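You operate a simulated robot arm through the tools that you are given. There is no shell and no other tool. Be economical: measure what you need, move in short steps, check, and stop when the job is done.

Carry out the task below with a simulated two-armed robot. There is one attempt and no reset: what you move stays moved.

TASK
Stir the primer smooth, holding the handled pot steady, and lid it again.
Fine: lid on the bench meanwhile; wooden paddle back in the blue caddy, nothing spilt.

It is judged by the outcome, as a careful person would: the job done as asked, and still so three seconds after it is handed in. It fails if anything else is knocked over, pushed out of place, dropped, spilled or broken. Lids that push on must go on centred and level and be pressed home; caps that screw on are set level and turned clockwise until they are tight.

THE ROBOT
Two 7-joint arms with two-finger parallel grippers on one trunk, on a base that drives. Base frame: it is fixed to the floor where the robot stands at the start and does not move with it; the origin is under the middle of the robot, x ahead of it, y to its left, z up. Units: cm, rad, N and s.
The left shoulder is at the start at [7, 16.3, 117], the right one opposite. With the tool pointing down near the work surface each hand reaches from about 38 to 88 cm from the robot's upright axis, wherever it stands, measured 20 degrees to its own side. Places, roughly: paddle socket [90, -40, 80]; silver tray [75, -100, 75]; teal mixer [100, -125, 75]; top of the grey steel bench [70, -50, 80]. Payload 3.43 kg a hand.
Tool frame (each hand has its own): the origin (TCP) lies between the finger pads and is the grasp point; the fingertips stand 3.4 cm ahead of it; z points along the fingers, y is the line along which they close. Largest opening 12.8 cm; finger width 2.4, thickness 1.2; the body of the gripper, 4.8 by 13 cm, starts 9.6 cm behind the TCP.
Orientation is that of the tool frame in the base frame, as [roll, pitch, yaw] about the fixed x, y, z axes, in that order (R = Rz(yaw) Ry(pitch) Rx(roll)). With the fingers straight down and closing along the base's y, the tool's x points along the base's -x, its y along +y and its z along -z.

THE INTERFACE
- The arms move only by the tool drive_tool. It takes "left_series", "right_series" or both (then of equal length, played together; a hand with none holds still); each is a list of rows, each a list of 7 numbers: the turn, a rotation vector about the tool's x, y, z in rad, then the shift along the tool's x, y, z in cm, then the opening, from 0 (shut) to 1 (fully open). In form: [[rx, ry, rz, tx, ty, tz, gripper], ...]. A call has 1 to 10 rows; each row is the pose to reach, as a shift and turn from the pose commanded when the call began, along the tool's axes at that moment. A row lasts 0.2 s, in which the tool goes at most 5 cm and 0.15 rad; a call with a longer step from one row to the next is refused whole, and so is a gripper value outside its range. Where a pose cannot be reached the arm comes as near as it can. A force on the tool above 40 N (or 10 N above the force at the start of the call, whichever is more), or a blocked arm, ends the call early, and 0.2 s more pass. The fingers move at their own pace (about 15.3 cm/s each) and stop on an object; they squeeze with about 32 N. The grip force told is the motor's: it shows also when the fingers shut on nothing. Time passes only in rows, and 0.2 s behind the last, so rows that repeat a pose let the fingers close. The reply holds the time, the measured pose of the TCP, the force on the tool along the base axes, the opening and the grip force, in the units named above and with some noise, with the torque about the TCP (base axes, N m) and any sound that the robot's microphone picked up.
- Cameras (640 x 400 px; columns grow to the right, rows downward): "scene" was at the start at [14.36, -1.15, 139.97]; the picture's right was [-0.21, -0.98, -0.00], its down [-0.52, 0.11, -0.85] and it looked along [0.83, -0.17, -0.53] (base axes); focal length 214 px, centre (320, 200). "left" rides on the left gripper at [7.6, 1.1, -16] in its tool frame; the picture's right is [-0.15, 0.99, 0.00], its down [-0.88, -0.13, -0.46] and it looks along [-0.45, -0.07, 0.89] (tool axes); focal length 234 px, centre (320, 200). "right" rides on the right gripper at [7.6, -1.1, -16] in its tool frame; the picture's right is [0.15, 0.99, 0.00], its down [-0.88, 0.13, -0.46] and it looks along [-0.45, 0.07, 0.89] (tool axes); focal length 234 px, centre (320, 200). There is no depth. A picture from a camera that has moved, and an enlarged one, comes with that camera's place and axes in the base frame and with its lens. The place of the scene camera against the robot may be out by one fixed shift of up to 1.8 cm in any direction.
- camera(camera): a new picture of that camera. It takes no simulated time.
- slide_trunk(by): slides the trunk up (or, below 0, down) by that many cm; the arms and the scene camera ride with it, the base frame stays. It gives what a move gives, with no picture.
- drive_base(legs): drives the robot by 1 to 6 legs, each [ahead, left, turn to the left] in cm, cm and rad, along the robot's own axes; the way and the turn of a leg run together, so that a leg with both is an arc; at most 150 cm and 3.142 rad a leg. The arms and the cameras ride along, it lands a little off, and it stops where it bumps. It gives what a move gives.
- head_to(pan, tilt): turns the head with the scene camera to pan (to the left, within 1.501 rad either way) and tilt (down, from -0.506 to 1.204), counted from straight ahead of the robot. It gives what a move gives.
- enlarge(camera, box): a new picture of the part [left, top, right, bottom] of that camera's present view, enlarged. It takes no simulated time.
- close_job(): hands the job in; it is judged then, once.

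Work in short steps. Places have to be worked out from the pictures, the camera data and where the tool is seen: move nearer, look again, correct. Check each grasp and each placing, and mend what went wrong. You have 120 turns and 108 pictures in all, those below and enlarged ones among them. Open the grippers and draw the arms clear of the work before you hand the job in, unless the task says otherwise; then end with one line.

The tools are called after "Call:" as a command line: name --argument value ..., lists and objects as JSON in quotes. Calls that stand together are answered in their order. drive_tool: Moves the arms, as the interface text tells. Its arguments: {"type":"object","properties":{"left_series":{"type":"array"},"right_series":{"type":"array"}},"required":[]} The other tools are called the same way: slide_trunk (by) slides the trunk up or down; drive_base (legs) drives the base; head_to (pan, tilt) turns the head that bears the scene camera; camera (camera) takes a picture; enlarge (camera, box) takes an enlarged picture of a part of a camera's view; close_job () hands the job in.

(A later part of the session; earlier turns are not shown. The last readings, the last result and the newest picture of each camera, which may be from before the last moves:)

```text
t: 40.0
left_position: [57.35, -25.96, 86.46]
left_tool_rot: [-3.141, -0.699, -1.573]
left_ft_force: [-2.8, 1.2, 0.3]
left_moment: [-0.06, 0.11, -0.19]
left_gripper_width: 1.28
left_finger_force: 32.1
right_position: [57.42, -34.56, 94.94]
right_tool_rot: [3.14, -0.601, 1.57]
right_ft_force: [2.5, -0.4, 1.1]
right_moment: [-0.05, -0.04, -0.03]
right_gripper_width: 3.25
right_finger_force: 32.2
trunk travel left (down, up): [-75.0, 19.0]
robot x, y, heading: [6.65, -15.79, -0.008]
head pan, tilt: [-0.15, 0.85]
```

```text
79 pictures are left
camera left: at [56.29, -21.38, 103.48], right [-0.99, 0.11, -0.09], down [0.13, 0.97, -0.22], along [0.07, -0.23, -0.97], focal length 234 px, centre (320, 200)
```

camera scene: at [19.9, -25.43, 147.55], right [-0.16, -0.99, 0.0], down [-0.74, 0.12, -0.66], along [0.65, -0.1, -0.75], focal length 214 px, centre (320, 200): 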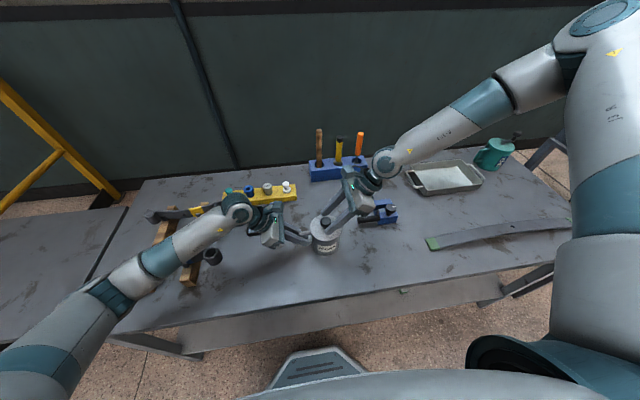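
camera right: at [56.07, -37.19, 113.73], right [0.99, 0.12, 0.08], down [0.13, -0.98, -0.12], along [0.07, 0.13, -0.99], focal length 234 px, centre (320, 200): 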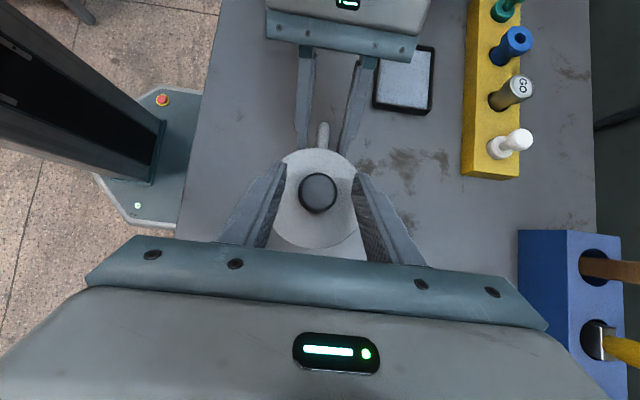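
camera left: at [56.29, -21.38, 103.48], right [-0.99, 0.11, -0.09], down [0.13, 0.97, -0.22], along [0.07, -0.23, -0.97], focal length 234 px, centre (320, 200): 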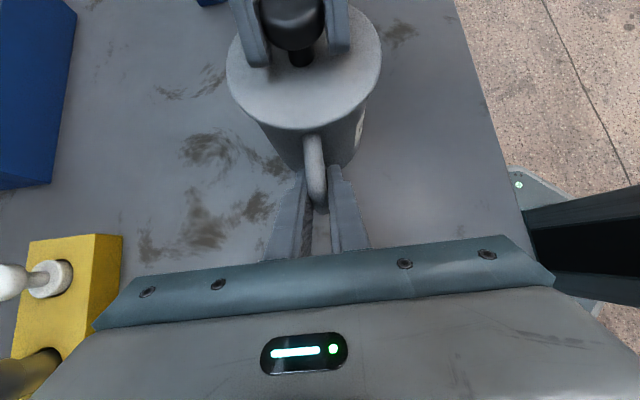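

The knob is gripped at 3.25 cm. I pull the lid slowly straight up.

Call:
drive_tool --right_series '[[0, 0, 0, 0.17, 0, -0.25, 0], [0, 0, 0, 0.34, 0, -0.5, 0], [0, 0, 0, 0.57, 0, -0.83, 0], [0, 0, 0, 0.85, 0, -1.24, 0], [0, 0, 0, 1.13, 0, -1.65, 0], [0, 0, 0, 1.41, 0, -2.06, 0], [0, 0, 0, 1.7, 0, -2.48, 0]]'

Call:
camera --camera "left"

```text
t: 41.6
left_position: [57.43, -25.99, 86.33]
left_tool_rot: [3.14, -0.701, -1.572]
left_ft_force: [-0.4, 0.1, 0.5]
left_moment: [-0.07, 0.28, -0.06]
left_gripper_width: 1.27
left_finger_force: 32.3
right_position: [57.06, -34.6, 98.0]
right_tool_rot: [3.141, -0.601, 1.571]
right_ft_force: [0.0, 0.1, -0.6]
right_moment: [-0.01, 0.02, 0.0]
right_gripper_width: 3.25
right_finger_force: 32.0
trunk travel left (down, up): [-75.0, 19.0]
robot x, y, heading: [6.52, -15.98, -0.005]
head pan, tilt: [-0.15, 0.85]
```

```text
78 pictures are left
camera left: at [56.29, -21.39, 103.48], right [-0.99, 0.11, -0.1], down [0.13, 0.97, -0.22], along [0.07, -0.23, -0.97], focal length 234 px, centre (320, 200)
```

left: 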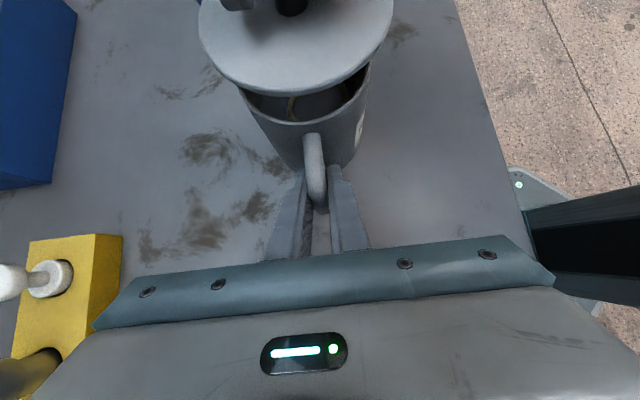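

The lid is off cleanly. I raise it a bit more and carry it to the clear bench area at about (49,-50).

Call:
drive_tool --right_series '[[0, 0, 0, 1.13, 0, -1.65, 0], [0, 0, 0, 2.26, 0, -3.3, 0], [0, 0, 0, 0.14, -1.3, -4.8, 0], [0, 0, 0, -1.98, -2.6, -6.2, 0], [0, 0, 0, -4.1, -4, -7.7, 0], [0, 0, 0, -6.2, -5.3, -9.1, 0], [0, 0, 0, -8.3, -6.7, -10.6, 0], [0, 0, 0, -10.45, -8, -12, 0], [0, 0, 0, -10.45, -8, -12, 0]]'

Call:
camera --camera "scene"

Call:
camera --camera "left"

```text
t: 43.6
left_position: [57.55, -25.92, 86.32]
left_tool_rot: [-3.141, -0.702, -1.574]
left_ft_force: [0.0, -1.0, -0.3]
left_moment: [0.09, 0.07, -0.02]
left_gripper_width: 1.28
left_finger_force: 31.8
right_position: [49.27, -50.19, 101.77]
right_tool_rot: [3.141, -0.6, 1.572]
right_ft_force: [-0.7, -0.1, -1.8]
right_moment: [-0.01, -0.01, 0.03]
right_gripper_width: 3.26
right_finger_force: 31.8
trunk travel left (down, up): [-75.0, 19.0]
robot x, y, heading: [6.97, -15.91, -0.011]
head pan, tilt: [-0.15, 0.85]
```

```text
77 pictures are left
camera scene: at [20.02, -16.51, 147.54], right [-0.16, -0.99, 0.0], down [-0.74, 0.12, -0.66], along [0.65, -0.1, -0.75], focal length 214 px, centre (320, 200)
```

scene: 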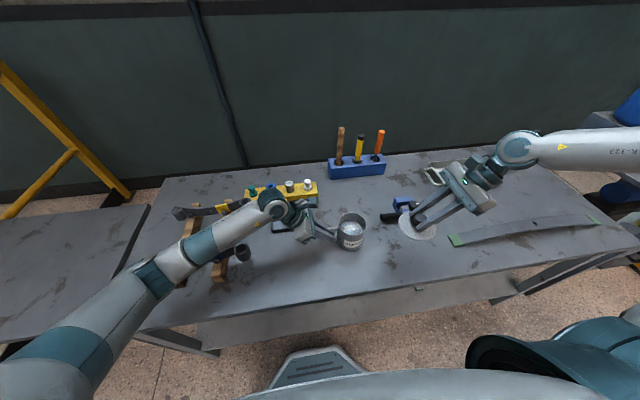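

```text
76 pictures are left
camera left: at [56.3, -21.38, 103.46], right [-0.99, 0.11, -0.09], down [0.13, 0.97, -0.22], along [0.07, -0.23, -0.97], focal length 234 px, centre (320, 200)
```

left: 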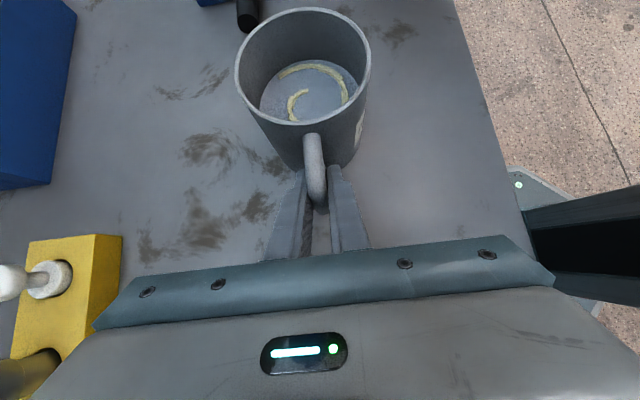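

The primer shows yellowish streaks to be stirred in. I lower the lid toward the bench.

Call:
drive_tool --right_series '[[0, 0, 0, -2, 0, 2.9, 0], [0, 0, 0, -4, 0, 5.8, 0], [0, 0, 0, -5.65, 0, 8.25, 0], [0, 0, 0, -6.8, 0, 9.9, 0], [0, 0, 0, -7.6, 0, 11.1, 0], [0, 0, 0, -7.91, 0, 11.55, 0], [0, 0, 0, -7.91, 0, 11.55, 0]]'

Call:
enlarge --camera "scene" --box '[340, 150, 500, 250]'

```text
t: 45.2
left_position: [57.43, -26.01, 86.37]
left_tool_rot: [3.14, -0.699, -1.573]
left_ft_force: [-1.9, -0.1, 0.1]
left_moment: [-0.04, 0.27, -0.1]
left_gripper_width: 1.26
left_finger_force: 32.3
right_position: [49.26, -49.89, 87.9]
right_tool_rot: [3.139, -0.602, 1.57]
right_ft_force: [0.4, 0.3, -0.3]
right_moment: [0.04, -0.02, 0.0]
right_gripper_width: 3.21
right_finger_force: 32.1
trunk travel left (down, up): [-75.0, 19.0]
robot x, y, heading: [6.79, -15.92, -0.007]
head pan, tilt: [-0.15, 0.85]
```

```text
4.00 times, centred on (420, 200) of scene
camera zoom: at [19.96, -16.57, 147.54], right [-0.16, -0.99, 0.0], down [-0.74, 0.12, -0.66], along [0.65, -0.1, -0.75], focal length 858 px, centre (-80, 200)
```

zoom: 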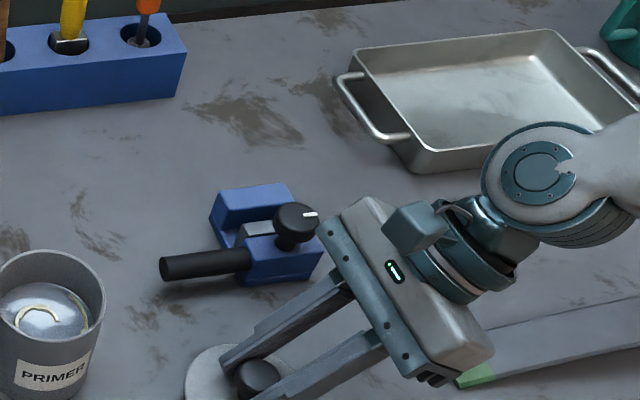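

Call:
drive_tool --right_series '[[0, 0, 0, -0.17, 0, 0.25, 0], [0, 0, 0, -0.34, 0, 0.5, 0], [0, 0, 0, -0.51, 0, 0.74, 0], [0, 0, 0, -0.68, 0, 0.99, 0], [0, 0, 0, -0.85, 0, 1.24, 0], [0, 0, 0, -1.02, 0, 1.49, 0], [0, 0, 0, -1.19, 0, 1.73, 0]]'

Call:
head_to --pan -0.6 --tilt 0.9

Call:
camera --camera "scene"

```text
t: 46.8
left_position: [57.44, -25.92, 86.46]
left_tool_rot: [3.141, -0.701, -1.573]
left_ft_force: [0.3, -0.2, 0.5]
left_moment: [0.04, 0.22, -0.03]
left_gripper_width: 1.28
left_finger_force: 31.9
right_position: [49.29, -49.89, 85.74]
right_tool_rot: [3.141, -0.6, 1.571]
right_ft_force: [0.2, -0.7, 0.5]
right_moment: [-0.07, 0.03, 0.0]
right_gripper_width: 3.22
right_finger_force: 31.8
trunk travel left (down, up): [-75.0, 19.0]
robot x, y, heading: [6.7, -16.37, -0.007]
head pan, tilt: [-0.15, 0.85]
```

```text
t: 47.7
left_position: [57.43, -25.95, 86.36]
left_tool_rot: [-3.141, -0.699, -1.573]
left_ft_force: [-1.2, -0.1, 0.8]
left_moment: [-0.02, 0.17, -0.05]
left_gripper_width: 1.28
left_finger_force: 32.0
right_position: [49.26, -49.94, 85.9]
right_tool_rot: [3.141, -0.602, 1.571]
right_ft_force: [-1.2, 0.8, -1.1]
right_moment: [0.0, -0.02, 0.04]
right_gripper_width: 3.24
right_finger_force: 32.4
trunk travel left (down, up): [-75.0, 19.0]
robot x, y, heading: [6.73, -15.89, -0.009]
head pan, tilt: [-0.6, 0.901]
```

```text
74 pictures are left
camera scene: at [18.45, -19.64, 147.15], right [-0.57, -0.82, 0.0], down [-0.64, 0.45, -0.62], along [0.51, -0.35, -0.78], focal length 214 px, centre (320, 200)
```

scene: 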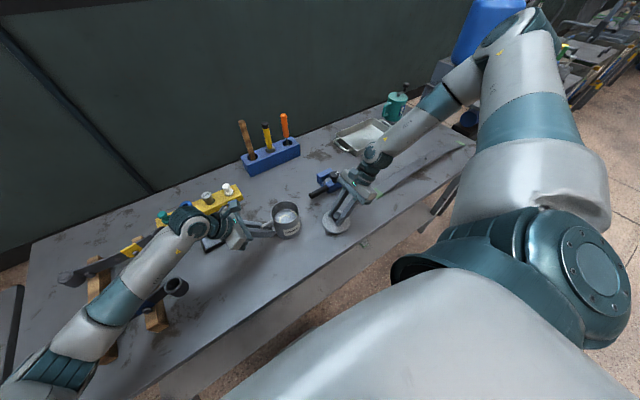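

Still no contact at TCP z≈85.8. I keep lowering slowly.

Call:
drive_tool --right_series '[[0, 0, 0, -0.11, 0, 0.17, 0], [0, 0, 0, -0.23, 0, 0.33, 0], [0, 0, 0, -0.34, 0, 0.5, 0], [0, 0, 0, -0.45, 0, 0.66, 0], [0, 0, 0, -0.57, 0, 0.83, 0], [0, 0, 0, -0.68, 0, 0.99, 0]]'

Call:
enlarge --camera "scene" --box '[280, 170, 408, 250]'

```text
t: 49.1
left_position: [57.37, -25.91, 86.4]
left_tool_rot: [-3.141, -0.7, -1.573]
left_ft_force: [-0.7, 0.3, -1.1]
left_moment: [0.3, -0.01, 0.01]
left_gripper_width: 1.28
left_finger_force: 32.0
right_position: [49.06, -49.6, 84.86]
right_tool_rot: [3.141, -0.603, 1.573]
right_ft_force: [-1.2, -4.1, 27.9]
right_moment: [0.14, 0.03, 0.04]
right_gripper_width: 3.25
right_finger_force: 31.8
trunk travel left (down, up): [-75.0, 19.0]
robot x, y, heading: [6.6, -16.02, -0.004]
head pan, tilt: [-0.6, 0.901]
```

```text
5.00 times, centred on (344, 210) of scene
camera zoom: at [18.29, -19.53, 147.19], right [-0.57, -0.82, 0.0], down [-0.64, 0.45, -0.62], along [0.51, -0.36, -0.78], focal length 1072 px, centre (200, 150)
```

zoom: 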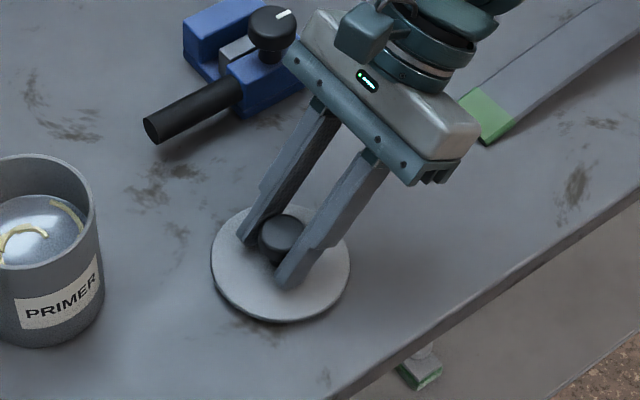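

The lid is resting on the bench. I relax, open, and withdraw along the fingers.

Call:
drive_tool --right_series '[[0, 0, 0, 0.17, 0, -0.25, 0], [0, 0, 0, 0.17, 0, -0.25, 0.2], [0, 0, 0, 0.17, 0, -0.25, 0.35], [0, 0, 0, 0.17, 0, -0.25, 0.45], [0, 0, 0, 0.17, 0, -0.25, 0.45], [0, 0, 0, 0.17, 0, -2, 0.45], [0, 0, 0, 0.3, 0, -5, 0.45], [0, 0, 0, 1, 0, -9, 0.45], [0, 0, 0, 2, 0, -13, 0.45], [0, 0, 0, 3, 0, -17, 0.45]]'

Call:
camera --camera "right"

```text
t: 51.3
left_position: [57.4, -26.02, 86.37]
left_tool_rot: [-3.139, -0.699, -1.572]
left_ft_force: [0.6, 0.3, 0.2]
left_moment: [0.04, 0.09, -0.06]
left_gripper_width: 1.24
left_finger_force: 32.2
right_position: [49.12, -57.01, 100.55]
right_tool_rot: [3.14, -0.601, 1.573]
right_ft_force: [0.1, -0.5, 0.2]
right_moment: [0.02, -0.02, -0.04]
right_gripper_width: 5.75
right_finger_force: 0.1
trunk travel left (down, up): [-75.0, 19.0]
robot x, y, heading: [6.66, -16.36, -0.005]
head pan, tilt: [-0.6, 0.901]
```

```text
72 pictures are left
camera right: at [48.01, -59.87, 117.94], right [0.99, 0.12, 0.08], down [0.13, -0.98, -0.12], along [0.07, 0.13, -0.99], focal length 234 px, centre (320, 200)
```

right: 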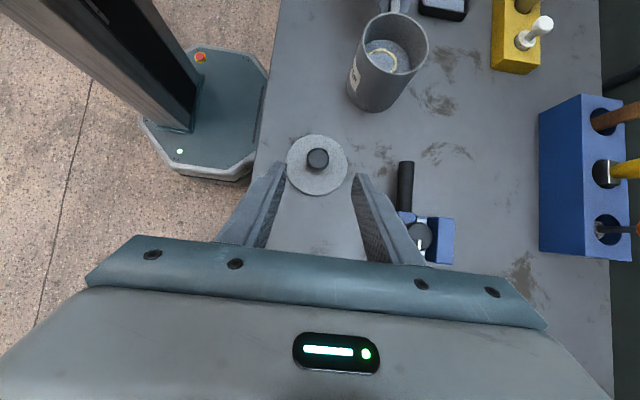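

The lid sits flat on the bench. Now I carry the right hand toward the paddle, turning it to point forward-left, and look closely.

Call:
drive_tool --right_series '[[-0.05, 0, 0.075, 1.7, 3.6, -0.8, 0.45], [-0.11, 0, 0.16, 3.5, 7.2, -1.6, 0.45], [-0.165, 0, 0.24, 5.2, 10.9, -2.3, 0.45], [-0.22, 0, 0.32, 7, 14.5, -3.1, 0.45], [-0.275, 0, 0.4, 8.7, 18.1, -3.9, 0.45], [-0.33, 0, 0.48, 10.5, 21.7, -4.7, 0.45], [-0.39, 0, 0.565, 12.2, 25.4, -5.4, 0.45], [-0.4435, 0, 0.6476, 13.95, 29, -6.2, 0.45], [-0.4435, 0, 0.6476, 13.95, 29, -6.2, 0.45]]'

Call:
camera --camera "right"

Call:
head_to --pan -0.25 --tilt 0.6

Call:
camera --camera "scene"

```text
t: 53.3
left_position: [57.48, -26.0, 86.45]
left_tool_rot: [-3.139, -0.699, -1.573]
left_ft_force: [1.4, 1.7, -0.2]
left_moment: [-0.06, 0.05, 0.02]
left_gripper_width: 1.3
left_finger_force: 31.8
right_position: [78.16, -48.94, 113.11]
right_tool_rot: [3.141, -0.602, 0.784]
right_ft_force: [-0.3, -0.4, 0.1]
right_moment: [-0.01, -0.03, 0.0]
right_gripper_width: 5.77
right_finger_force: 0.0
trunk travel left (down, up): [-75.0, 19.0]
robot x, y, heading: [6.32, -16.17, -0.011]
head pan, tilt: [-0.6, 0.901]
```

```text
71 pictures are left
camera right: at [75.35, -50.16, 130.58], right [0.78, -0.61, 0.08], down [-0.6, -0.79, -0.12], along [0.14, 0.05, -0.99], focal length 234 px, centre (320, 200)
```

right: 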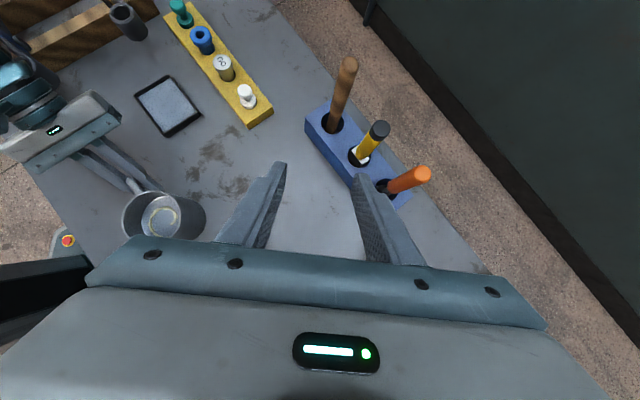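

```text
t: 54.1
left_position: [57.43, -25.91, 86.27]
left_tool_rot: [3.141, -0.701, -1.573]
left_ft_force: [1.0, 0.3, -0.5]
left_moment: [-0.18, 0.06, 0.01]
left_gripper_width: 1.28
left_finger_force: 31.8
right_position: [78.14, -49.06, 113.19]
right_tool_rot: [-3.139, -0.602, 0.786]
right_ft_force: [0.3, -0.4, -1.2]
right_moment: [0.0, 0.0, 0.04]
right_gripper_width: 5.78
right_finger_force: 0.1
trunk travel left (down, up): [-75.0, 19.0]
robot x, y, heading: [6.7, -16.28, -0.008]
head pan, tilt: [-0.25, 0.6]
```

```text
70 pictures are left
camera scene: at [20.8, -17.59, 149.62], right [-0.26, -0.97, 0.0], down [-0.55, 0.14, -0.82], along [0.8, -0.21, -0.57], focal length 214 px, centre (320, 200)
```

scene: 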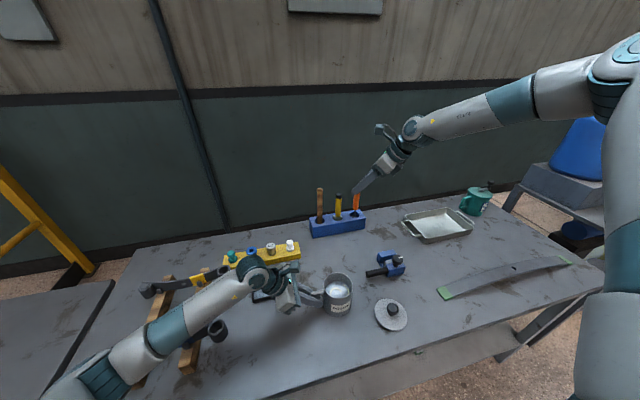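

Call:
enlarge --camera "right" --box '[280, 40, 440, 220]'

Call:
enlarge --camera "scene" --box '[296, 170, 392, 240]'

```text
2.22 times, centred on (360, 130) of right
camera zoom: at [75.38, -50.1, 130.56], right [0.79, -0.61, 0.08], down [-0.6, -0.79, -0.12], along [0.14, 0.05, -0.99], focal length 520 px, centre (231, 356)
```

zoom: 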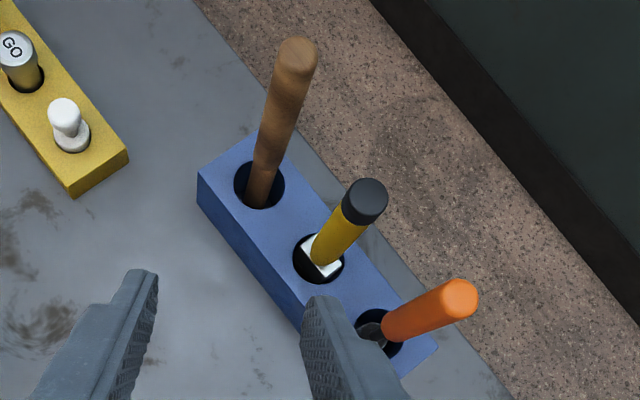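

```text
5.71 times, centred on (344, 205) of scene
camera zoom: at [20.8, -17.59, 149.62], right [-0.26, -0.97, 0.0], down [-0.55, 0.14, -0.82], along [0.8, -0.21, -0.57], focal length 1226 px, centre (183, 171)
```

zoom: 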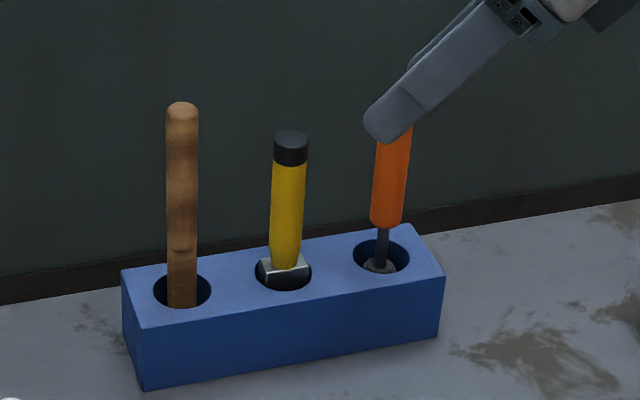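

The paddle is a round handle (~2 cm) standing vertical at about (93.3,-36.9), top z≈103. I go to a pre-grasp point 10 cm back along the fingers.

Call:
drive_tool --right_series '[[0, 0, 0, 2.5, 0.7, 3.2, 0.45], [0, 0, 0, 5, 1.4, 6.4, 0.45], [0, 0, 0, 7.6, 2.16, 9.7, 0.4], [0, 0, 0, 7.6, 2.16, 12.97, 0.35], [0, 0, 0, 7.6, 2.16, 12.97, 0.35]]'

Call:
camera --camera "right"

```text
t: 55.4
left_position: [57.5, -25.88, 86.3]
left_tool_rot: [3.141, -0.701, -1.571]
left_ft_force: [-1.1, 0.5, 1.1]
left_moment: [0.06, -0.02, -0.01]
left_gripper_width: 1.25
left_finger_force: 32.0
right_position: [87.37, -41.62, 107.9]
right_tool_rot: [-3.142, -0.601, 0.784]
right_ft_force: [0.3, -0.2, 0.3]
right_moment: [-0.01, 0.0, -0.01]
right_gripper_width: 4.46
right_finger_force: 0.1
right hand out of reach, approached as far as the arm can: row 4, 5
trunk travel left (down, up): [-75.0, 19.0]
robot x, y, heading: [6.59, -15.85, -0.006]
head pan, tilt: [-0.25, 0.6]
```

```text
67 pictures are left
camera right: at [84.57, -42.85, 125.26], right [0.79, -0.61, 0.08], down [-0.6, -0.79, -0.12], along [0.14, 0.05, -0.99], focal length 234 px, centre (320, 200)
```

right: 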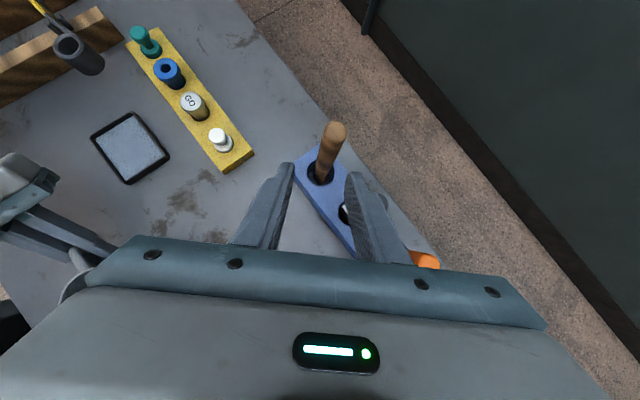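

Not quite reachable in this posture. I turn the hand to point straight forward with more tilt, which shortens the needed reach, while sidestepping to y≈-37.

Call:
drive_tool --right_series '[[-0.09, 0.047, 0.096, 0, -1.1, 0, 0.35], [-0.18, 0.095, 0.192, 0, -2.3, 0, 0.35], [-0.269, 0.142, 0.288, 0, -3.4, 0, 0.35], [-0.359, 0.19, 0.385, 0, -4.6, 0, 0.35], [-0.448, 0.237, 0.481, -0.1, -5.7, 0, 0.35], [-0.538, 0.2844, 0.5769, -0.17, -6.86, -0.12, 0.35], [-0.538, 0.2844, 0.5769, -0.17, -6.86, -0.12, 0.35]]'

Call:
camera --camera "right"

```text
t: 57.0
left_position: [57.41, -25.95, 86.35]
left_tool_rot: [3.141, -0.7, -1.572]
left_ft_force: [-0.6, 0.1, 0.4]
left_moment: [-0.17, 0.05, 0.03]
left_gripper_width: 1.28
left_finger_force: 32.1
right_position: [82.53, -37.26, 107.96]
right_tool_rot: [-3.138, -0.901, -0.001]
right_ft_force: [0.7, 1.0, 0.5]
right_moment: [0.0, 0.02, 0.01]
right_gripper_width: 4.45
right_finger_force: 0.0
trunk travel left (down, up): [-75.0, 19.0]
robot x, y, heading: [6.2, -15.91, -0.011]
head pan, tilt: [-0.25, 0.6]
```

```text
66 pictures are left
camera right: at [74.66, -36.16, 123.76], right [0.09, -0.99, 0.11], down [-0.9, -0.13, -0.41], along [0.42, -0.07, -0.91], focal length 234 px, centre (320, 200)
```

right: 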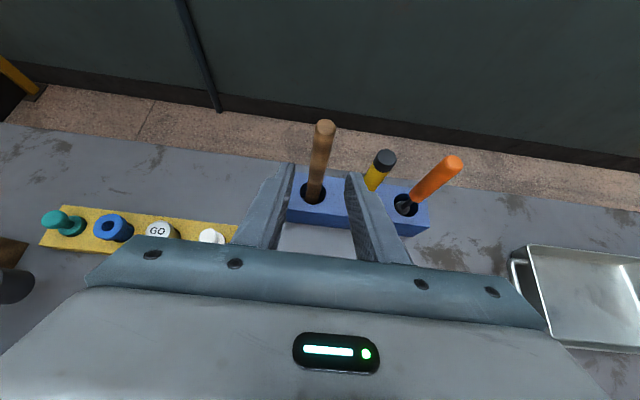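

The paddle is centred between the fingers. I advance along the fingers to about (93.4,-37.2,98.5).

Call:
drive_tool --right_series '[[0, 0, 0, -0.1, 0, 3, 0.35], [0, 0, 0, -0.3, 0, 6, 0.35], [0, 0, 0, -0.4, 0, 9, 0.35], [0, 0, 0, -0.5, 0, 12, 0.35], [0, 0, 0, -0.6, 0, 14.4, 0.35], [0, 0, 0, -0.6, 0, 14.4, 0.35]]'

Call:
camera --camera "right"

Call:
enlarge --camera "scene" --box '[280, 160, 408, 240]'

```text
t: 58.4
left_position: [57.46, -25.99, 86.35]
left_tool_rot: [3.142, -0.699, -1.573]
left_ft_force: [0.3, 0.3, 0.2]
left_moment: [-0.02, 0.04, -0.03]
left_gripper_width: 1.29
left_finger_force: 32.2
right_position: [86.39, -43.08, 104.86]
right_tool_rot: [-3.14, -0.899, 0.0]
right_ft_force: [0.8, -0.4, 0.9]
right_moment: [0.01, 0.02, -0.02]
right_gripper_width: 4.47
right_finger_force: 0.0
right hand out of reach, approached as far as the arm can: row 1, 2, 3, 4, 5, 6
trunk travel left (down, up): [-75.0, 19.0]
robot x, y, heading: [6.83, -15.65, -0.012]
head pan, tilt: [-0.25, 0.6]
```

```text
65 pictures are left
camera right: at [78.65, -42.02, 120.66], right [0.09, -0.99, 0.11], down [-0.9, -0.13, -0.41], along [0.42, -0.07, -0.91], focal length 234 px, centre (320, 200)
```

right: 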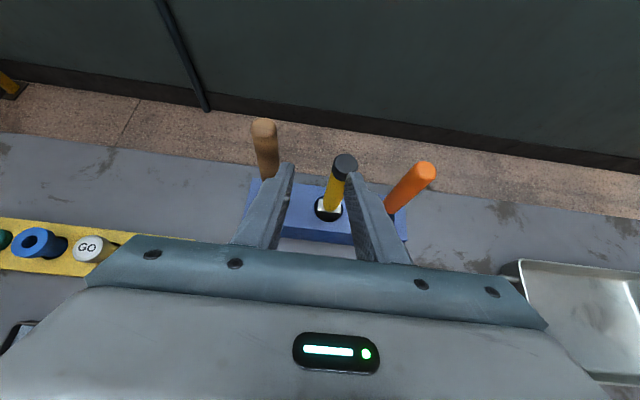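

```text
5.00 times, centred on (344, 200) of scene
camera zoom: at [20.8, -17.57, 149.63], right [-0.25, -0.97, 0.0], down [-0.55, 0.14, -0.82], along [0.8, -0.21, -0.57], focal length 1072 px, centre (200, 200)
```

zoom: 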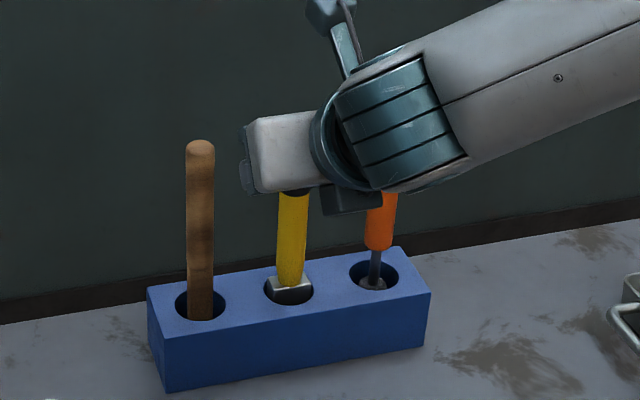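

The arm slides off sideways at its reach limit, so I must bring its shoulder nearer: turning the robot left does that. First the right hand backs up and away, and the left hand releases the handle and backs off.

Call:
drive_tool --right_series '[[0, 0, 0, -0.3, 0, -3, 0.35], [0, 0, 0, -0.6, 0, -6, 0.35], [0, 0, 0, -0.9, 0, -9, 0.35], [0, 0, 0, -1.2, 0, -12, 0.35], [0, 0, 0, -1.4, 0, -15, 0.35], [0, 0, 0, -1.7, 0, -18, 0.35], [0, 0, 0, -2, 0, -21, 0.35], [0, 0, 0, -2.3, 0, -23.7, 0.35], [0, 0, 0, -2.3, 0, -23.7, 0.35]]' --left_series '[[0, 0, 0, 0, 0, 0, 0.15], [0, 0, 0, 0, 0, 0, 0.3], [0, 0, 0, 0, 0, 0, 0.3], [0, 0, 0, 0, 0, -2, 0.3], [0, 0, 0, 0.1, 0, -5, 0.4], [0, 0, 0, 0.3, 0, -8, 0.5], [0, 0, 0, 1, 0, -11, 0.5], [0, 0, 0, 2, 0, -14, 0.5], [0, 0, 0, 3, 0, -17, 0.5]]'

Call:
camera --camera "scene"

```text
t: 60.4
left_position: [57.09, -16.92, 101.27]
left_tool_rot: [3.141, -0.701, -1.57]
left_ft_force: [-0.7, -1.0, -0.7]
left_moment: [-0.01, 0.04, 0.0]
left_gripper_width: 6.39
left_finger_force: 0.0
right_position: [66.58, -43.12, 118.23]
right_tool_rot: [3.141, -0.9, 0.0]
right_ft_force: [0.2, -0.1, 0.0]
right_moment: [0.0, 0.0, 0.03]
right_gripper_width: 4.5
right_finger_force: 0.0
trunk travel left (down, up): [-75.0, 19.0]
robot x, y, heading: [6.64, -15.88, -0.011]
head pan, tilt: [-0.25, 0.6]
```

```text
63 pictures are left
camera scene: at [20.86, -17.56, 149.62], right [-0.25, -0.97, 0.0], down [-0.55, 0.14, -0.82], along [0.8, -0.21, -0.57], focal length 214 px, centre (320, 200)
```

scene: 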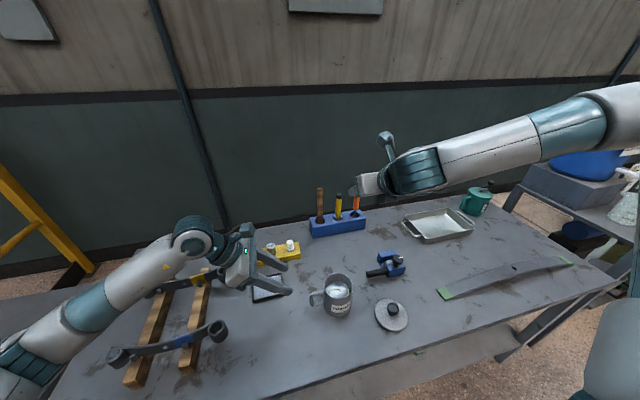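

Call:
drive_base --legs '[[0, 0, 0.5]]'

Call:
camera --camera "right"

```text
t: 62.2
left_position: [51.45, 7.26, 101.35]
left_tool_rot: [-3.141, -0.699, -1.072]
left_ft_force: [0.0, 0.4, 0.2]
left_moment: [-0.01, 0.0, 0.02]
left_gripper_width: 6.4
left_finger_force: 0.1
right_position: [72.35, -11.0, 118.37]
right_tool_rot: [-3.139, -0.901, 0.498]
right_ft_force: [-0.4, -0.2, -0.5]
right_moment: [0.0, 0.0, 0.01]
right_gripper_width: 4.48
right_finger_force: 0.1
trunk travel left (down, up): [-75.0, 19.0]
robot x, y, heading: [6.4, -16.49, 0.49]
head pan, tilt: [-0.25, 0.6]
```

```text
62 pictures are left
camera right: at [64.88, -13.77, 134.12], right [0.55, -0.82, 0.11], down [-0.73, -0.55, -0.41], along [0.4, 0.14, -0.91], focal length 234 px, centre (320, 200)
```

right: 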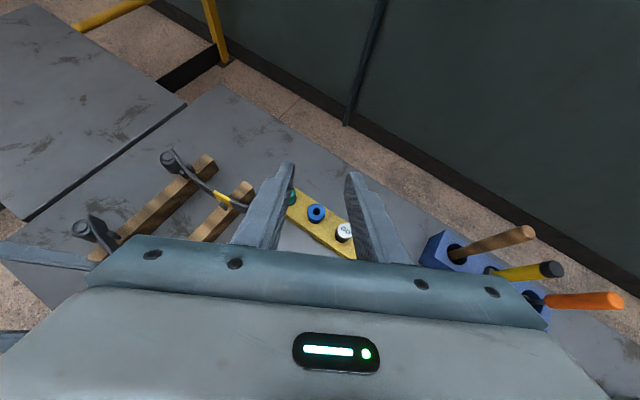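

I move the right hand to a pre-grasp point about 10 cm behind the paddle along the finger direction.

Call:
drive_tool --right_series '[[0, 0, 0, -1.3, 3.7, 0.8, 0.35], [0, 0, 0, -2.6, 7.3, 1.6, 0.35], [0, 0, 0, -3.9, 11, 2.4, 0.35], [0, 0, 0, -5.2, 14.7, 3.2, 0.35], [0, 0, 0, -6.6, 18.3, 4, 0.35], [0, 0, 0, -7.9, 22, 4.8, 0.35], [0, 0, 0, -9.2, 25.7, 5.6, 0.35], [0, 0, 0, -10.5, 29.3, 6.4, 0.35], [0, 0, 0, -11.8, 33, 7.15, 0.35], [0, 0, 0, -11.8, 33, 7.15, 0.35]]'

Call:
camera --camera "right"

```text
t: 64.4
left_position: [51.33, 7.45, 101.33]
left_tool_rot: [3.141, -0.701, -1.072]
left_ft_force: [-0.1, 0.5, -0.5]
left_moment: [0.01, 0.0, 0.01]
left_gripper_width: 6.42
left_finger_force: 0.0
right_position: [86.35, -40.69, 104.58]
right_tool_rot: [-3.139, -0.901, 0.5]
right_ft_force: [-0.4, -1.0, 0.0]
right_moment: [0.02, -0.01, 0.0]
right_gripper_width: 4.44
right_finger_force: 0.0
trunk travel left (down, up): [-75.0, 19.0]
robot x, y, heading: [6.42, -15.76, 0.493]
head pan, tilt: [-0.25, 0.6]
```

```text
61 pictures are left
camera right: at [79.08, -43.44, 120.32], right [0.56, -0.82, 0.11], down [-0.73, -0.55, -0.41], along [0.4, 0.14, -0.91], focal length 234 px, centre (320, 200)
```

right: 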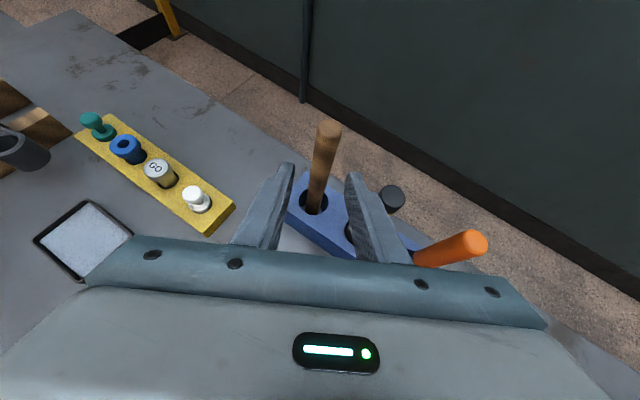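

The paddle is between the fingers, in line. I advance 10 cm and close.

Call:
drive_tool --right_series '[[0, 0, 0, 0, 0.2, 2, 0.35], [0, 0, 0, 0.1, 0.35, 4, 0.35], [0, 0, 0, 0.1, 0.35, 6, 0.35], [0, 0, 0, 0.15, 0.35, 8, 0.35], [0, 0, 0, 0.17, 0.35, 10, 0.35], [0, 0, 0, 0.17, 0.35, 10, 0.35], [0, 0, 0, 0.17, 0.35, 10, 0.2], [0, 0, 0, 0.17, 0.35, 10, 0.1], [0, 0, 0, 0.17, 0.35, 10, 0], [0, 0, 0, 0.17, 0.35, 10, 0]]'

Call:
camera --camera "right"

```text
t: 66.6
left_position: [51.31, 7.19, 101.36]
left_tool_rot: [-3.14, -0.699, -1.071]
left_ft_force: [-0.3, -1.1, 0.0]
left_moment: [-0.04, 0.0, 0.03]
left_gripper_width: 6.41
left_finger_force: 0.0
right_position: [93.83, -37.45, 98.58]
right_tool_rot: [-3.139, -0.901, 0.5]
right_ft_force: [0.1, 0.6, -0.7]
right_moment: [-0.03, 0.01, 0.01]
right_gripper_width: 2.25
right_finger_force: 32.2
trunk travel left (down, up): [-75.0, 19.0]
robot x, y, heading: [7.01, -15.8, 0.488]
head pan, tilt: [-0.25, 0.6]
```

```text
60 pictures are left
camera right: at [86.49, -40.19, 114.37], right [0.56, -0.82, 0.11], down [-0.73, -0.55, -0.41], along [0.4, 0.14, -0.91], focal length 234 px, centre (320, 200)
```

right: 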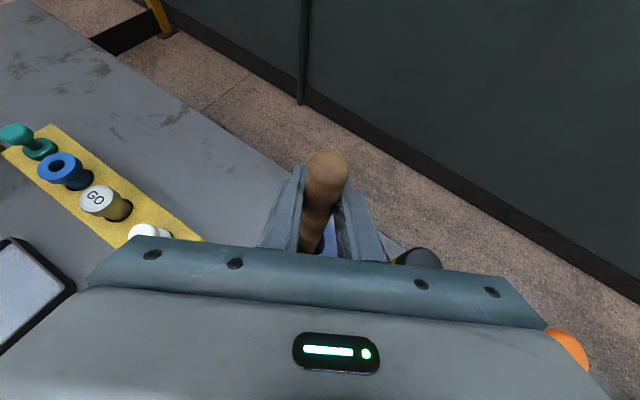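

Paddle gripped (2.25 cm). I lift it straight up out of the socket.

Call:
drive_tool --right_series '[[0, 0, 0, 0.6, 0, -0.5, 0], [0, 0, 0, 1.6, 0, -1.25, 0], [0, 0, 0, 2.9, 0, -2.3, 0], [0, 0, 0, 4.3, 0, -3.4, 0], [0, 0, 0, 5.9, 0, -4.7, 0], [0, 0, 0, 7.5, 0, -5.9, 0], [0, 0, 0, 9, 0, -7.15, 0], [0, 0, 0, 9, 0, -7.15, 0]]'

Call:
head_to --pan -0.75 --tilt 0.5

Call:
camera --camera "scene"

```text
t: 68.4
left_position: [51.32, 7.23, 101.37]
left_tool_rot: [3.141, -0.701, -1.072]
left_ft_force: [-0.2, -0.3, 0.2]
left_moment: [-0.01, -0.01, -0.01]
left_gripper_width: 6.39
left_finger_force: 0.1
right_position: [93.75, -37.21, 109.95]
right_tool_rot: [-3.14, -0.901, 0.499]
right_ft_force: [0.7, -0.1, -0.8]
right_moment: [0.0, -0.02, 0.01]
right_gripper_width: 2.29
right_finger_force: 32.5
trunk travel left (down, up): [-75.0, 19.0]
robot x, y, heading: [6.5, -16.03, 0.492]
head pan, tilt: [-0.25, 0.6]
```

```text
t: 69.3
left_position: [51.39, 7.32, 101.3]
left_tool_rot: [-3.141, -0.7, -1.072]
left_ft_force: [-0.8, 0.1, -0.8]
left_moment: [0.02, -0.01, 0.0]
left_gripper_width: 6.4
left_finger_force: 0.1
right_position: [93.7, -37.14, 110.1]
right_tool_rot: [-3.14, -0.902, 0.499]
right_ft_force: [0.1, 0.4, -0.3]
right_moment: [0.0, 0.0, 0.0]
right_gripper_width: 2.3
right_finger_force: 31.9
trunk travel left (down, up): [-75.0, 19.0]
robot x, y, heading: [6.74, -15.89, 0.491]
head pan, tilt: [-0.75, 0.499]
```

```text
59 pictures are left
camera scene: at [20.46, -15.22, 150.54], right [-0.25, -0.97, 0.0], down [-0.46, 0.12, -0.88], along [0.85, -0.22, -0.48], focal length 214 px, centre (320, 200)
```

scene: 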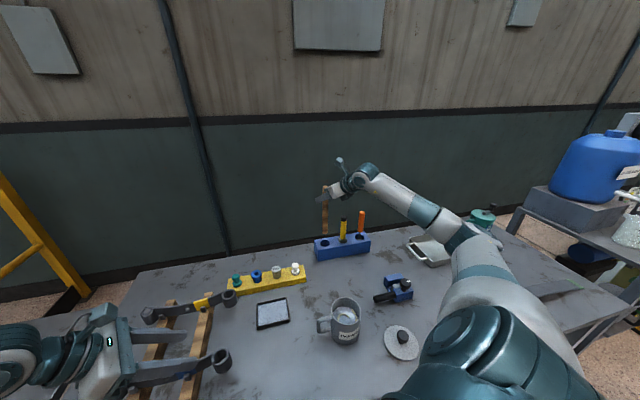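

Call:
enlarge --camera "scene" --box '[290, 150, 402, 270]'

```text
3.33 times, centred on (346, 210) of scene
camera zoom: at [20.46, -15.22, 150.54], right [-0.25, -0.97, 0.0], down [-0.46, 0.12, -0.88], along [0.85, -0.22, -0.48], focal length 715 px, centre (233, 167)
```

zoom: 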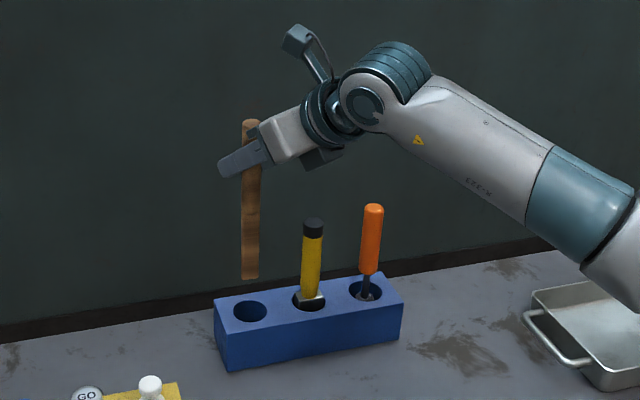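

The paddle is held vertical and clear (bottom ≈17.9 cm below the TCP). I draw it back toward the robot over the bench, then turn the base back.

Call:
drive_tool --right_series '[[0, 0, 0, 1.6, 0, -1.2, 0], [0, 0, 0, 1.5, -3.5, -4, 0], [0, 0, 0, 0.2, -7.2, -5.6, 0], [0, 0, 0, -1.1, -10.8, -7.3, 0], [0, 0, 0, -2.4, -14.4, -9, 0], [0, 0, 0, -3.7, -18, -10.7, 0], [0, 0, 0, -5, -21.6, -12.4, 0], [0, 0, 0, -6.2, -25.2, -14.1, 0], [0, 0, 0, -7.46, -28.7, -15.8, 0], [0, 0, 0, -7.46, -28.7, -15.8, 0]]'

Call:
drive_base --legs '[[0, 0, -0.5]]'

Call:
head_to --pan -0.25 --tilt 0.75

Call:
camera --camera "scene"

```text
t: 71.5
left_position: [51.43, 7.27, 101.42]
left_tool_rot: [-3.14, -0.702, -1.071]
left_ft_force: [-0.6, 0.3, 0.5]
left_moment: [0.0, 0.03, 0.01]
left_gripper_width: 6.39
left_finger_force: 0.0
right_position: [71.02, -19.62, 114.24]
right_tool_rot: [-3.14, -0.9, 0.499]
right_ft_force: [0.9, -0.3, -1.5]
right_moment: [0.04, -0.02, 0.04]
right_gripper_width: 2.26
right_finger_force: 31.9
right hand out of reach, approached as far as the arm can: row 8, 9, 10
trunk travel left (down, up): [-75.0, 19.0]
robot x, y, heading: [6.59, -15.93, 0.497]
head pan, tilt: [-0.75, 0.499]
```

```text
t: 73.3
left_position: [57.05, -17.57, 101.31]
left_tool_rot: [-3.141, -0.699, -1.581]
left_ft_force: [-0.1, 0.6, 1.4]
left_moment: [0.0, -0.01, 0.07]
left_gripper_width: 6.4
left_finger_force: 0.1
right_position: [61.08, -50.66, 114.2]
right_tool_rot: [-3.14, -0.9, -0.012]
right_ft_force: [-0.1, 0.0, -1.1]
right_moment: [0.01, 0.0, 0.01]
right_gripper_width: 2.27
right_finger_force: 32.4
trunk travel left (down, up): [-75.0, 19.0]
robot x, y, heading: [6.52, -16.04, -0.017]
head pan, tilt: [-0.75, 0.499]
```

```text
t: 74.3
left_position: [57.04, -17.51, 101.36]
left_tool_rot: [-3.142, -0.701, -1.583]
left_ft_force: [0.0, -0.6, -0.1]
left_moment: [0.01, -0.03, 0.0]
left_gripper_width: 6.41
left_finger_force: 0.1
right_position: [61.08, -50.57, 114.31]
right_tool_rot: [-3.141, -0.902, -0.012]
right_ft_force: [-0.2, -0.8, -0.3]
right_moment: [0.05, -0.01, -0.02]
right_gripper_width: 2.25
right_finger_force: 32.0
trunk travel left (down, up): [-75.0, 19.0]
robot x, y, heading: [6.87, -15.88, -0.023]
head pan, tilt: [-0.25, 0.75]
```

```text
57 pictures are left
camera scene: at [20.25, -17.58, 148.35], right [-0.27, -0.96, 0.0], down [-0.66, 0.18, -0.73], along [0.71, -0.19, -0.68], focal length 214 px, centre (320, 200)
```

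scene: 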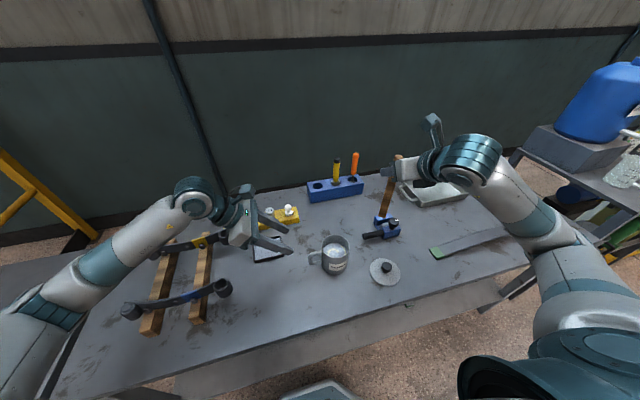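

The right arm has settled into a better posture. Left regrasps the handle while the right hand swings about the paddle's axis to point leftward (paddle stays vertical).

Call:
drive_tool --left_series '[[0, 0, 0, -0.8, -0.1, 1.5, 0.5], [0, 0, 0, -1.6, -0.2, 3, 0.5], [0, 0, 0, -2.4, -0.3, 4.5, 0.5], [0, 0, 0, -3.2, -0.4, 6.5, 0.45], [0, 0, 0, -3.2, -0.45, 9, 0.4], [0, 0, 0, -3.2, -0.45, 11.5, 0.35], [0, 0, 0, -3.2, -0.45, 14, 0.3], [0, 0, 0, -3.2, -0.45, 16.9, 0.3], [0, 0, 0, -3.2, -0.45, 16.9, 0.3], [0, 0, 0, -3.2, -0.45, 16.9, 0.3]]' --right_series '[[0.117, 0, -0.093, 0, 0, 0, 0], [0.234, 0, -0.186, 0, 0, 0, 0], [0.351, 0, -0.279, 0, 0, 0, 0], [0.468, 0, -0.372, 0, 0, 0, 0], [0.585, 0, -0.465, 0, 0, 0, 0], [0.702, 0, -0.558, 0, 0, 0, 0], [0.819, 0, -0.651, 0, 0, 0, 0], [0.936, 0, -0.744, 0, 0, 0, 0], [1.053, 0, -0.837, 0, 0, 0, 0], [1.17, 0, -0.93, 0, 0, 0, 0]]'

Call:
camera --camera "left"

Call:
camera --camera "right"

```text
t: 76.5
left_position: [57.42, -26.08, 86.44]
left_tool_rot: [3.141, -0.7, -1.581]
left_ft_force: [-0.4, -0.2, 0.0]
left_moment: [0.04, 0.0, -0.04]
left_gripper_width: 3.86
left_finger_force: 0.0
right_position: [61.09, -50.57, 114.21]
right_tool_rot: [-3.14, -0.901, 1.488]
right_ft_force: [0.5, 0.2, -0.8]
right_moment: [0.01, 0.01, 0.04]
right_gripper_width: 2.26
right_finger_force: 31.9
trunk travel left (down, up): [-75.0, 19.0]
robot x, y, heading: [6.74, -15.86, -0.022]
head pan, tilt: [-0.25, 0.75]
```

```text
56 pictures are left
camera left: at [56.4, -21.49, 103.53], right [-0.99, 0.12, -0.09], down [0.14, 0.97, -0.22], along [0.06, -0.23, -0.97], focal length 234 px, centre (320, 200)
```

left: 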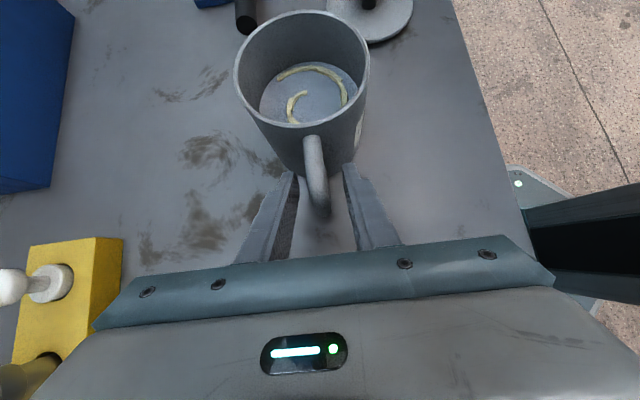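

```text
55 pictures are left
camera right: at [59.42, -58.22, 130.01], right [0.99, 0.01, 0.12], down [0.05, -0.91, -0.41], along [0.1, 0.41, -0.91], focal length 234 px, centre (320, 200)
```

right: 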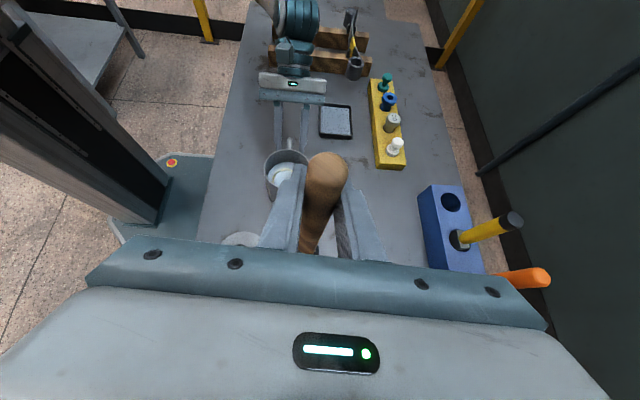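

Left closes on the handle; the right then brings the paddle over the pot's centre, about (57.2,-34), still high.

Call:
drive_tool --left_series '[[0, 0, 0, 0, 0, 0, 0.2], [0, 0, 0, 0, 0, 0, 0.1], [0, 0, 0, 0, 0, 0, 0], [0, 0, 0, 0, 0, 0, 0], [0, 0, 0, 0, 0, 0, 0], [0, 0, 0, 0, 0, 0, 0], [0, 0, 0, 0, 0, 0, 0], [0, 0, 0, 0, 0, 0, 0], [0, 0, 0, 0, 0, 0, 0]]' --right_series '[[0, 0, 0, 0, 0, 0, 0], [0, 0, 0, 0, 0, 0, 0], [0, 0, 0, 1.7, -0.9, 2.1, 0], [0, 0, 0, 3.4, -1.7, 4.2, 0], [0, 0, 0, 5.1, -2.6, 6.3, 0], [0, 0, 0, 6.7, -3.5, 8.5, 0], [0, 0, 0, 8.4, -4.3, 10.6, 0], [0, 0, 0, 10.07, -5.2, 12.68, 0], [0, 0, 0, 10.07, -5.2, 12.68, 0]]'

Call:
camera --camera "left"

Call:
enlarge --camera "scene" --box '[270, 160, 430, 290]'

```text
t: 78.5
left_position: [57.3, -26.1, 86.56]
left_tool_rot: [3.141, -0.699, -1.581]
left_ft_force: [0.9, 0.2, 1.7]
left_moment: [-0.36, -0.06, 0.14]
left_gripper_width: 1.29
left_finger_force: 32.2
right_position: [57.34, -34.03, 114.29]
right_tool_rot: [3.139, -0.901, 1.485]
right_ft_force: [-0.5, 1.5, -1.3]
right_moment: [0.01, 0.0, 0.02]
right_gripper_width: 2.27
right_finger_force: 31.7
trunk travel left (down, up): [-75.0, 19.0]
robot x, y, heading: [6.61, -16.47, -0.02]
head pan, tilt: [-0.25, 0.75]
```

```text
54 pictures are left
camera left: at [56.3, -21.47, 103.62], right [-0.99, 0.12, -0.09], down [0.14, 0.97, -0.22], along [0.06, -0.23, -0.97], focal length 234 px, centre (320, 200)
```

left: 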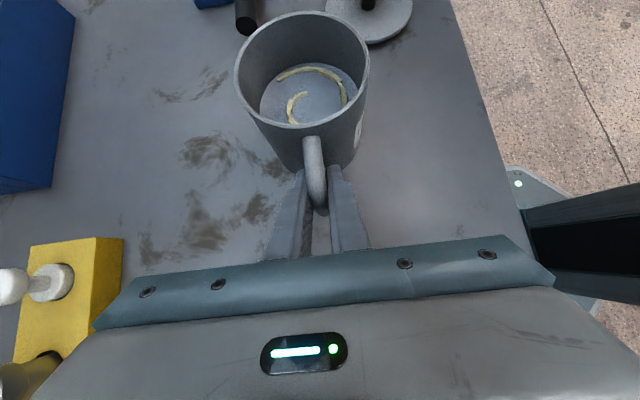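

```text
3.08 times, centred on (350, 225) of scene
camera zoom: at [20.22, -17.59, 148.35], right [-0.27, -0.96, 0.0], down [-0.66, 0.18, -0.73], along [0.71, -0.19, -0.68], focal length 660 px, centre (228, 123)
```

zoom: 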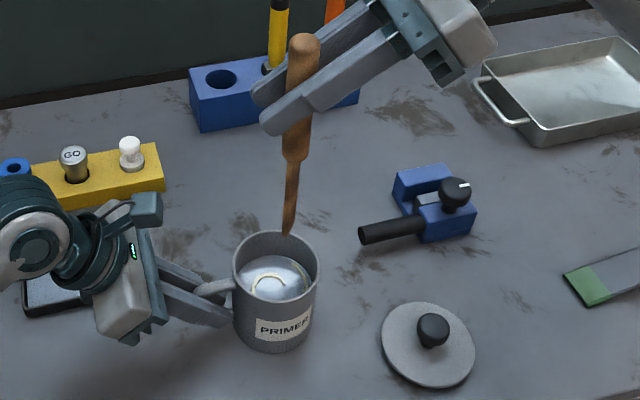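

The paddle hangs vertical over the pot; the pot's centre is about 0.7 cm more to +y. I correct and lower until the tip is just inside the rim, then check.

Call:
drive_tool --right_series '[[0, 0, 0, 0.4, 0, 0.5, 0], [0, 0, 0, -1.2, 0, 1.7, 0], [0, 0, 0, -2.7, 0, 3, 0], [0, 0, 0, -4.3, 0, 4.2, 0], [0, 0, 0, -5.1, 0, 4.85, 0], [0, 0, 0, -5.1, 0, 4.85, 0]]'

Call:
camera --camera "left"

```text
t: 79.9
left_position: [57.45, -26.02, 86.54]
left_tool_rot: [-3.141, -0.702, -1.584]
left_ft_force: [0.0, 1.5, 2.3]
left_moment: [-0.26, -0.07, 0.13]
left_gripper_width: 1.29
left_finger_force: 32.1
right_position: [57.5, -33.28, 107.5]
right_tool_rot: [3.139, -0.902, 1.487]
right_ft_force: [0.5, 0.2, -1.2]
right_moment: [0.01, 0.01, 0.04]
right_gripper_width: 2.28
right_finger_force: 32.1
trunk travel left (down, up): [-75.0, 19.0]
robot x, y, heading: [6.35, -16.05, -0.019]
head pan, tilt: [-0.25, 0.75]
```

```text
52 pictures are left
camera left: at [56.3, -21.46, 103.61], right [-0.99, 0.12, -0.09], down [0.14, 0.97, -0.22], along [0.06, -0.23, -0.97], focal length 234 px, centre (320, 200)
```

left: 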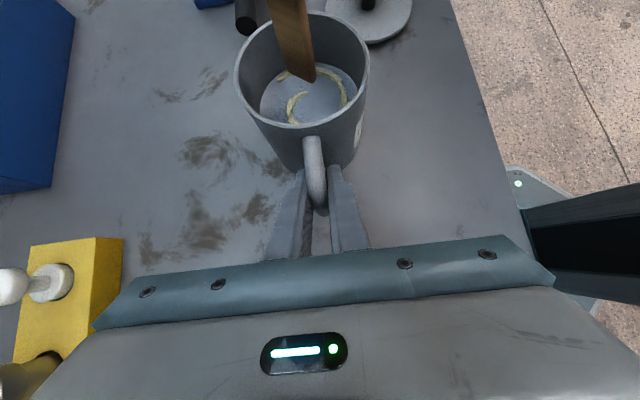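

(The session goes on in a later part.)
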